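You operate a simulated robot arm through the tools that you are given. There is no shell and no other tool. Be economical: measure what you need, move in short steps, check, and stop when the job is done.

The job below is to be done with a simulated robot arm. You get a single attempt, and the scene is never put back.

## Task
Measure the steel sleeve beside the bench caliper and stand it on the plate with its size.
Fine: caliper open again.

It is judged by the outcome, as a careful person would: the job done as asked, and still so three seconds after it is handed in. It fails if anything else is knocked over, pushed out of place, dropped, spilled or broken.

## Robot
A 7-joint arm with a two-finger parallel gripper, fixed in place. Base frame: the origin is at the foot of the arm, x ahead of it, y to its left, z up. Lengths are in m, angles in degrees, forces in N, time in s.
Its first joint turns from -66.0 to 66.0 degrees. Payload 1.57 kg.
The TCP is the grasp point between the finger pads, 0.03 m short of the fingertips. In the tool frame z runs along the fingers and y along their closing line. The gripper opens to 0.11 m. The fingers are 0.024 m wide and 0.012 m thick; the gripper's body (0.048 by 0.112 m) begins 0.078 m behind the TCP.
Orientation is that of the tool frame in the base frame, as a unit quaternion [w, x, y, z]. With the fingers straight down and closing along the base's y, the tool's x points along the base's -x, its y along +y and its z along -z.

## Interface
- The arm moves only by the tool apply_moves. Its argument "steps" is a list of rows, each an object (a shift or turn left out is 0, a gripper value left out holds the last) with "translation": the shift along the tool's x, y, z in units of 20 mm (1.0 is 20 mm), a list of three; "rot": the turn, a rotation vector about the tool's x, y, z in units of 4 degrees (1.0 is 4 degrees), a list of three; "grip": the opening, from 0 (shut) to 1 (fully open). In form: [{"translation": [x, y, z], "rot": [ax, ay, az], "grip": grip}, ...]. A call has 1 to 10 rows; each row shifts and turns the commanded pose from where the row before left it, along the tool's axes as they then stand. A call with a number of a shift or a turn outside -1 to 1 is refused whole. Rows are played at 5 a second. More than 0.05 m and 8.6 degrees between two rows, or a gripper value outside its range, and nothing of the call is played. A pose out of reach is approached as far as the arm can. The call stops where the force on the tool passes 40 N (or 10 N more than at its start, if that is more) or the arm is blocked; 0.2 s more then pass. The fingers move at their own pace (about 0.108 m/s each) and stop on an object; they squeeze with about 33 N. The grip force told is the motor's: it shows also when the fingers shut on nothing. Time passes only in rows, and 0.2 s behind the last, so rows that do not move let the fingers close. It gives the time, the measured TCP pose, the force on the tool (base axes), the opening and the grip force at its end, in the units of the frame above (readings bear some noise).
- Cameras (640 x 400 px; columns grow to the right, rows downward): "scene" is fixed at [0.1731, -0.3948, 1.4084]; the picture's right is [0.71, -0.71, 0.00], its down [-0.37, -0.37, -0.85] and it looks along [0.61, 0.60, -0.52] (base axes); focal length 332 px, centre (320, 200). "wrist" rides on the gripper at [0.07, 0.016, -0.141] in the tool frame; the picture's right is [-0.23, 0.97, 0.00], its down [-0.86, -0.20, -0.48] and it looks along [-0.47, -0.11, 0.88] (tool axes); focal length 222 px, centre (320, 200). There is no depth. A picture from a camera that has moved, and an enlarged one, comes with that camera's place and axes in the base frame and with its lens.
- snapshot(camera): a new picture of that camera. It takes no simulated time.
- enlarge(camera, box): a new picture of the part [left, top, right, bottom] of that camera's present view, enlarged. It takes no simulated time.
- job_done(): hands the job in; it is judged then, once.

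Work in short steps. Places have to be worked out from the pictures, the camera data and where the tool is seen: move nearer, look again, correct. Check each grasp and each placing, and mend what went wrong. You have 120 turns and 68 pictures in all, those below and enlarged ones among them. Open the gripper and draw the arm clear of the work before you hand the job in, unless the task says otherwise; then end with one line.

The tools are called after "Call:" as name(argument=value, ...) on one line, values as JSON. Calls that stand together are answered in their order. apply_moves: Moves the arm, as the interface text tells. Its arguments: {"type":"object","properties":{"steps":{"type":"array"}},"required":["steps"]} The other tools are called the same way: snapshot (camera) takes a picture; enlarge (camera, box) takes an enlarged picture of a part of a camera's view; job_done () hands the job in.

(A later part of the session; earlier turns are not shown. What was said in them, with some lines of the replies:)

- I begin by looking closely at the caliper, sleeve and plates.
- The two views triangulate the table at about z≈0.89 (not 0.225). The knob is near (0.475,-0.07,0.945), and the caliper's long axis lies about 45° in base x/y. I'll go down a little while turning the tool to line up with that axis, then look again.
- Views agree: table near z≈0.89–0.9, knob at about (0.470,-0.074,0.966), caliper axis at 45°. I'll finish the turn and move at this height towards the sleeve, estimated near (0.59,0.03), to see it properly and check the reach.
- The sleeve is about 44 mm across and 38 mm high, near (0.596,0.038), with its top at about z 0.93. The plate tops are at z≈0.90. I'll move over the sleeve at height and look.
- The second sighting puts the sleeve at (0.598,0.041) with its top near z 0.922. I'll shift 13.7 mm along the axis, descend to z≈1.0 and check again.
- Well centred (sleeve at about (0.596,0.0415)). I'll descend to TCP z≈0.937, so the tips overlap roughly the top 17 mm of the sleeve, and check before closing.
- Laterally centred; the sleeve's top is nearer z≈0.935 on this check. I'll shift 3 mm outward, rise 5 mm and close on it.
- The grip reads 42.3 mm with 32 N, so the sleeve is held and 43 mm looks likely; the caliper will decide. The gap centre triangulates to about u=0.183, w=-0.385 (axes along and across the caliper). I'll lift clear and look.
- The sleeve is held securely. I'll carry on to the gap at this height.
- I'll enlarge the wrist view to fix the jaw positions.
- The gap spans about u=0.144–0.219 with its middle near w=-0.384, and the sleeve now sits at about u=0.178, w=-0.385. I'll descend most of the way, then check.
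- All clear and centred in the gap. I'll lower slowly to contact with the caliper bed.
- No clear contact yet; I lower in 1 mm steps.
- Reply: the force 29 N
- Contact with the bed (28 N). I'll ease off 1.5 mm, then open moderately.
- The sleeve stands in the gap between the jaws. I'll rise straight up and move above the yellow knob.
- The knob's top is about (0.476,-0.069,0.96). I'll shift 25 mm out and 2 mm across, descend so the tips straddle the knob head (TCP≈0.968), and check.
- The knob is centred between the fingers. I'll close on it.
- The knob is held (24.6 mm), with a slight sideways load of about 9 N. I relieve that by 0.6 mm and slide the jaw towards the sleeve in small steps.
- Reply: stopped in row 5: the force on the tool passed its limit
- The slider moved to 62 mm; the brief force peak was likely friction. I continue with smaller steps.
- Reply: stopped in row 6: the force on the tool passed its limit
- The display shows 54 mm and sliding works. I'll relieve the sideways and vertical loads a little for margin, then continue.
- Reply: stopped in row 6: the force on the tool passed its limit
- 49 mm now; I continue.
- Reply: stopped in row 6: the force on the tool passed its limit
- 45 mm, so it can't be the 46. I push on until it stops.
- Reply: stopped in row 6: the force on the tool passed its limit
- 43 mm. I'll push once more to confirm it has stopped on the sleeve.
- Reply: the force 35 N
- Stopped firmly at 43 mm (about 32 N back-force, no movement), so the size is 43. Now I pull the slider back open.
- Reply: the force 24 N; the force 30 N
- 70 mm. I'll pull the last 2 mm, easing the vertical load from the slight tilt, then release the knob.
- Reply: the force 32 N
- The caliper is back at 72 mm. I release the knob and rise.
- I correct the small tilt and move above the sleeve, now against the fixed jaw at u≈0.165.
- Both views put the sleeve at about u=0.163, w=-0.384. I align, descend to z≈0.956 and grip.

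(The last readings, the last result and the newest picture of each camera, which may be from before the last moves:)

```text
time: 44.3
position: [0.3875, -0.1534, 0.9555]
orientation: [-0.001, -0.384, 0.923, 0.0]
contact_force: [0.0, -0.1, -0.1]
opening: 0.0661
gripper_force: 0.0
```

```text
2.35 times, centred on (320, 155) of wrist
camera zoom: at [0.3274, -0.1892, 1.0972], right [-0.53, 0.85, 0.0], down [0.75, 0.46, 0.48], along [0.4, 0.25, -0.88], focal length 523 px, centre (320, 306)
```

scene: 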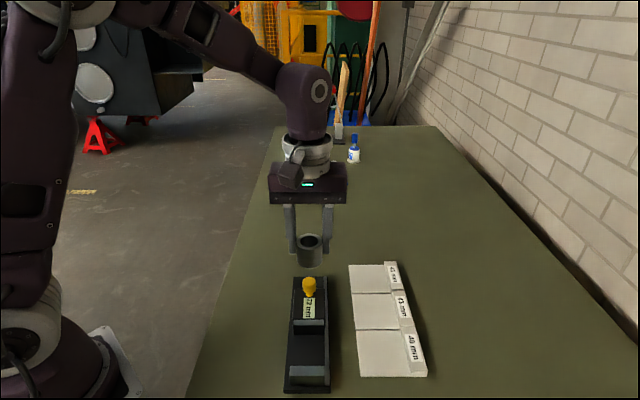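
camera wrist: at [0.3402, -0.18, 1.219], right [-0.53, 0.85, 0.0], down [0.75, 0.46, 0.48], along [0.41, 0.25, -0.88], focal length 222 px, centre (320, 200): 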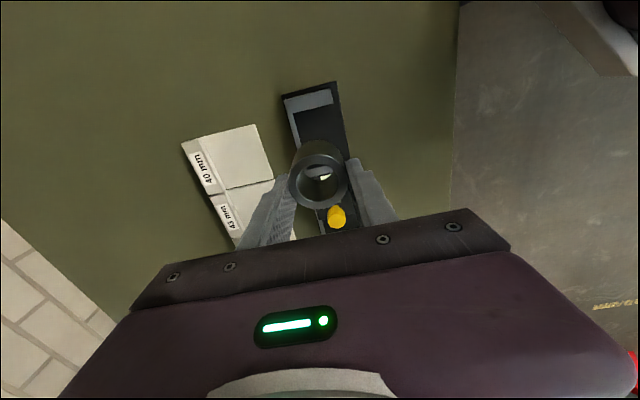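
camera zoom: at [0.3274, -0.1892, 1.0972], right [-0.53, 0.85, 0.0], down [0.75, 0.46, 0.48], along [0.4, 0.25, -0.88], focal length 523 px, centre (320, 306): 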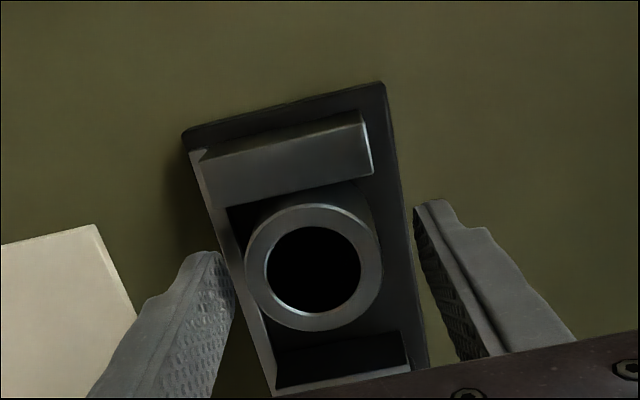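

Aligned as in the earlier grasp; closing.

Call:
apply_moves(steps=[{"grip": 0.45}, {"grip": 0.2}, {"grip": 0.2}, {"grip": 0.2}, {"translation": [-0.15, 0, -0.2]}, {"translation": [-0.05, 0, -0.5]}, {"translation": [0, 0, -0.9]}, {"translation": [0, 0, -0.9]}, {"translation": [0, 0, -0.9]}, {}])

Call:
enlarge(camera="scene", box=[240, 200, 440, 400])

```text
time: 46.5
position: [0.39, -0.1501, 1.0231]
orientation: [-0.001, -0.383, 0.924, 0.0]
contact_force: [-0.8, 0.2, -3.3]
opening: 0.0424
gripper_force: 33.0
```

```text
2.00 times, centred on (340, 300) of scene
camera zoom: at [0.1731, -0.3948, 1.4084], right [0.71, -0.71, 0.0], down [-0.37, -0.37, -0.85], along [0.61, 0.6, -0.52], focal length 664 px, centre (280, 0)
```

zoom: 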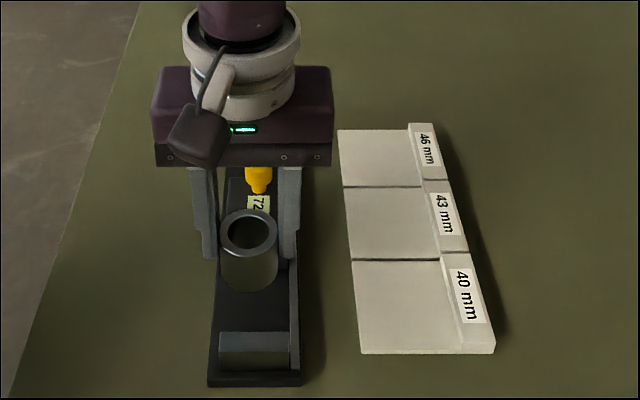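

The sleeve is held again and the caliper is at 72 mm. The 43 mm plate's flat area centres near u=0.275, w=-0.510. I'll go sideways off the caliper first, then along to above the plate.

Call:
apply_moves(steps=[{"translation": [0, 0, -0.9]}, {"translation": [0, 0, -0.6]}, {"translation": [0, -0.9, 0]}, {"translation": [0, -0.9, 0]}, {"translation": [0, -0.9, 0]}, {"translation": [0, -0.9, 0]}, {"translation": [-0.6, -0.9, 0]}, {"translation": [-0.9, -0.9, 0]}, {"translation": [-0.9, -0.8, 0]}, {"translation": [-0.9, 0, 0]}])

Call:
apply_moves(steps=[{"translation": [-0.9, 0, 0]}, {"translation": [-0.9, 0, 0]}, {"translation": [-0.27, 0, 0]}, {}])

Call:
enlarge(camera="scene", box=[270, 200, 450, 400])

Call:
enlarge(camera="wrist", box=[200, 40, 440, 240])

```text
time: 48.7
position: [0.5262, -0.1914, 1.0515]
orientation: [-0.001, -0.383, 0.924, -0.001]
contact_force: [0.5, -0.6, -3.1]
opening: 0.0424
gripper_force: 32.7
```

```text
time: 49.7
position: [0.5524, -0.1625, 1.0544]
orientation: [-0.001, -0.383, 0.924, 0.0]
contact_force: [0.0, 0.2, -2.2]
opening: 0.0422
gripper_force: 33.0
```

```text
2.00 times, centred on (360, 300) of scene
camera zoom: at [0.1732, -0.3948, 1.4084], right [0.71, -0.71, 0.0], down [-0.37, -0.37, -0.85], along [0.61, 0.6, -0.52], focal length 664 px, centre (240, 0)
```

zoom: 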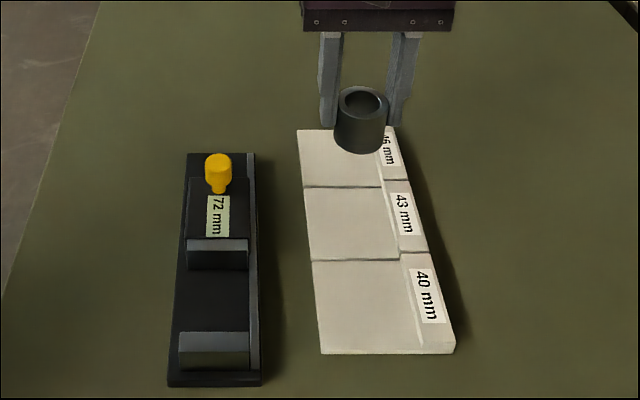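

```text
2.00 times, centred on (320, 140) of wrist
camera zoom: at [0.4934, -0.1992, 1.1951], right [-0.53, 0.85, 0.0], down [0.75, 0.46, 0.48], along [0.4, 0.25, -0.88], focal length 444 px, centre (320, 320)
```

zoom: 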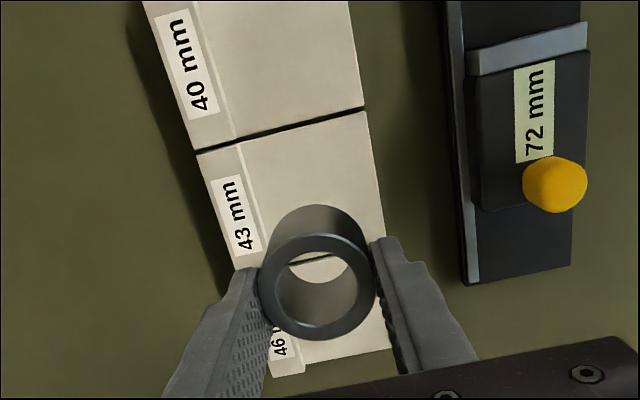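

Averaged, the plate's flat centre is at u≈0.273, w≈-0.507; the sleeve is at u≈0.2735, w≈-0.5055. I descend and check the picture before contact.

Call:
apply_moves(steps=[{"translation": [0, 0, 0.9]}, {"translation": [0, 0, 0.9]}, {"translation": [0, 0, 0.9]}, {"translation": [0, 0, 0.9]}, {"translation": [0, 0, 0.7]}, {}])

Call:
enlarge(camera="scene", box=[310, 240, 450, 390])

Call:
enlarge(camera="wrist", box=[200, 40, 440, 240])

```text
time: 51.1
position: [0.557, -0.1616, 0.9686]
orientation: [-0.002, -0.383, 0.924, -0.001]
contact_force: [-0.1, 0.6, -2.5]
opening: 0.0424
gripper_force: 32.9
```

```text
2.67 times, centred on (380, 315) of scene
camera zoom: at [0.1732, -0.3948, 1.4084], right [0.71, -0.71, 0.0], down [-0.37, -0.37, -0.85], along [0.61, 0.6, -0.52], focal length 886 px, centre (160, -107)
```

zoom: 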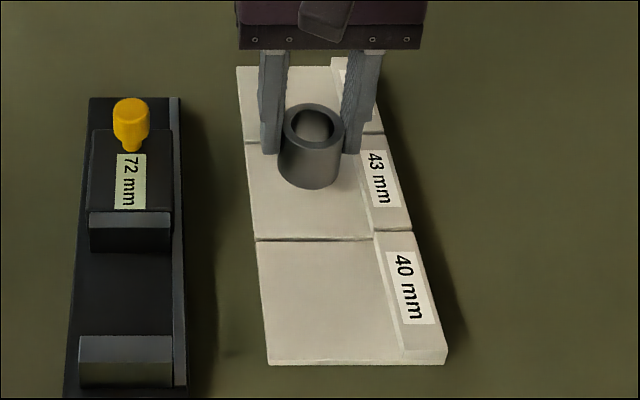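

```text
2.00 times, centred on (320, 140) of wrist
camera zoom: at [0.4952, -0.1988, 1.1099], right [-0.53, 0.85, 0.0], down [0.75, 0.46, 0.48], along [0.41, 0.25, -0.88], focal length 444 px, centre (320, 320)
```

zoom: 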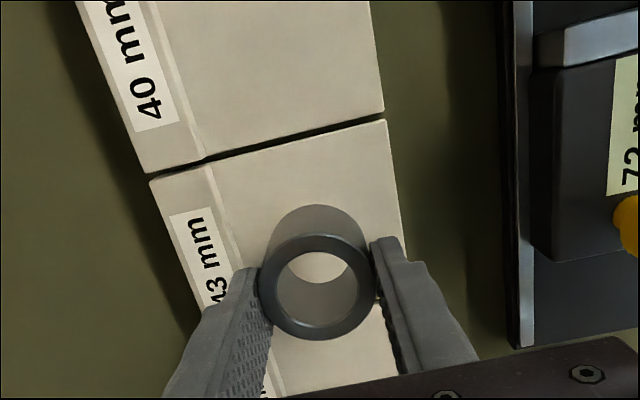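

Well centred over the 43 mm plate. I lower slowly towards contact.

Call:
apply_moves(steps=[{"translation": [0, 0, 0.4]}, {"translation": [0, 0, 0.2]}, {"translation": [0, 0, 0.1]}, {"translation": [0, 0, 0.05]}, {}])

```text
time: 52.3
position: [0.5542, -0.1625, 0.952]
orientation: [0.0, -0.383, 0.924, -0.001]
contact_force: [-0.7, -0.1, -1.8]
opening: 0.0425
gripper_force: 32.8
```

Call:
apply_moves(steps=[{"translation": [0, 0, 0.05]}, {"translation": [0, 0, 0.05]}, {}])

```text
time: 53.1
position: [0.5546, -0.1631, 0.9496]
orientation: [-0.001, -0.384, 0.923, -0.001]
contact_force: [-0.2, 1.7, -1.7]
opening: 0.0423
gripper_force: 32.7
```

No contact yet; I continue by 1 mm steps.

Call:
apply_moves(steps=[{"translation": [0, 0, 0.05]}, {"translation": [0, 0, 0.04]}, {}])

```text
time: 53.9
position: [0.5537, -0.1628, 0.9495]
orientation: [0.001, -0.384, 0.923, -0.002]
contact_force: [-3.7, -0.5, 28.0]
opening: 0.0425
gripper_force: 33.0
```

Contact at 28 N. I ease off and open just enough to clear the label ledge.

Call:
apply_moves(steps=[{"translation": [0, 0, -0.07]}, {"grip": 0.44}, {"grip": 0.5}, {"grip": 0.5}, {}])

Call:
enlarge(camera="scene", box=[310, 240, 450, 390])

```text
time: 55.1
position: [0.553, -0.1622, 0.9495]
orientation: [-0.001, -0.384, 0.923, 0.0]
contact_force: [0.6, 0.4, 0.4]
opening: 0.0547
gripper_force: 0.1
```

```text
2.67 times, centred on (380, 315) of scene
camera zoom: at [0.1731, -0.3948, 1.4084], right [0.71, -0.71, 0.0], down [-0.37, -0.37, -0.85], along [0.61, 0.6, -0.52], focal length 886 px, centre (160, -107)
```

zoom: 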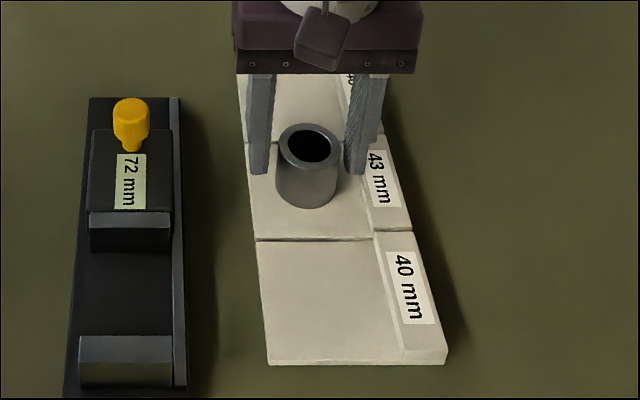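

Released and standing on the 43 mm plate with no residual force. I rise straight up and check the final state.

Call:
apply_moves(steps=[{"translation": [0, 0, -0.3]}, {"translation": [0, 0, -0.6]}, {"translation": [0, 0, -0.9]}, {"translation": [0, 0, -0.9]}, {"translation": [0, 0, -0.9]}, {"translation": [0, 0, -0.9]}, {"translation": [0, 0, -0.9], "grip": 1}, {"translation": [0, 0, -0.9]}, {"translation": [0, 0, -0.9]}, {}])

Call:
enlarge(camera="scene", box=[270, 230, 450, 400])

Call:
snapshot(camera="wrist")

```text
time: 57.3
position: [0.5567, -0.1604, 1.0958]
orientation: [-0.001, -0.383, 0.924, 0.0]
contact_force: [-0.4, 0.3, 0.3]
opening: 0.1102
gripper_force: 0.0
```

```text
2.35 times, centred on (360, 315) of scene
camera zoom: at [0.1731, -0.3948, 1.4084], right [0.71, -0.71, 0.0], down [-0.37, -0.37, -0.85], along [0.61, 0.6, -0.52], focal length 782 px, centre (226, -71)
```

zoom: 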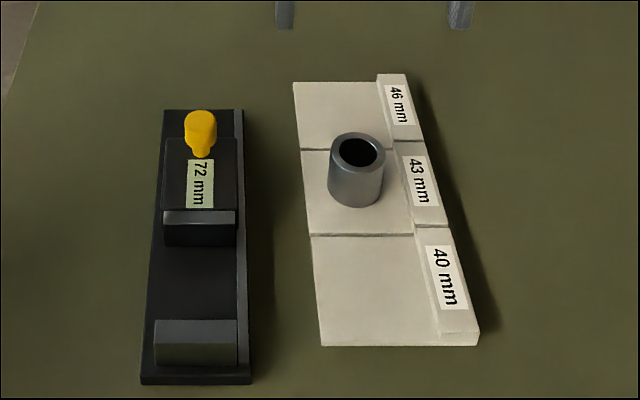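

```text
18 pictures are left
camera wrist: at [0.4947, -0.1974, 1.2375], right [-0.53, 0.85, 0.0], down [0.75, 0.46, 0.48], along [0.41, 0.25, -0.88], focal length 222 px, centre (320, 200)
```

wrist: 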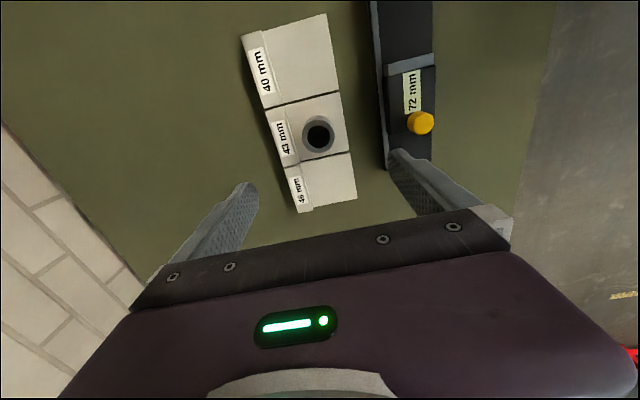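

The sleeve stands upright on the 43 mm plate, the caliper is open at 72 mm and the arm is clear. Handing in.

Call:
job_done()

```text
The job is handed in.
```

The sleeve measured 43 mm in the bench caliper and now stands upright on the 43 mm plate; the caliper is open again at 72 mm.
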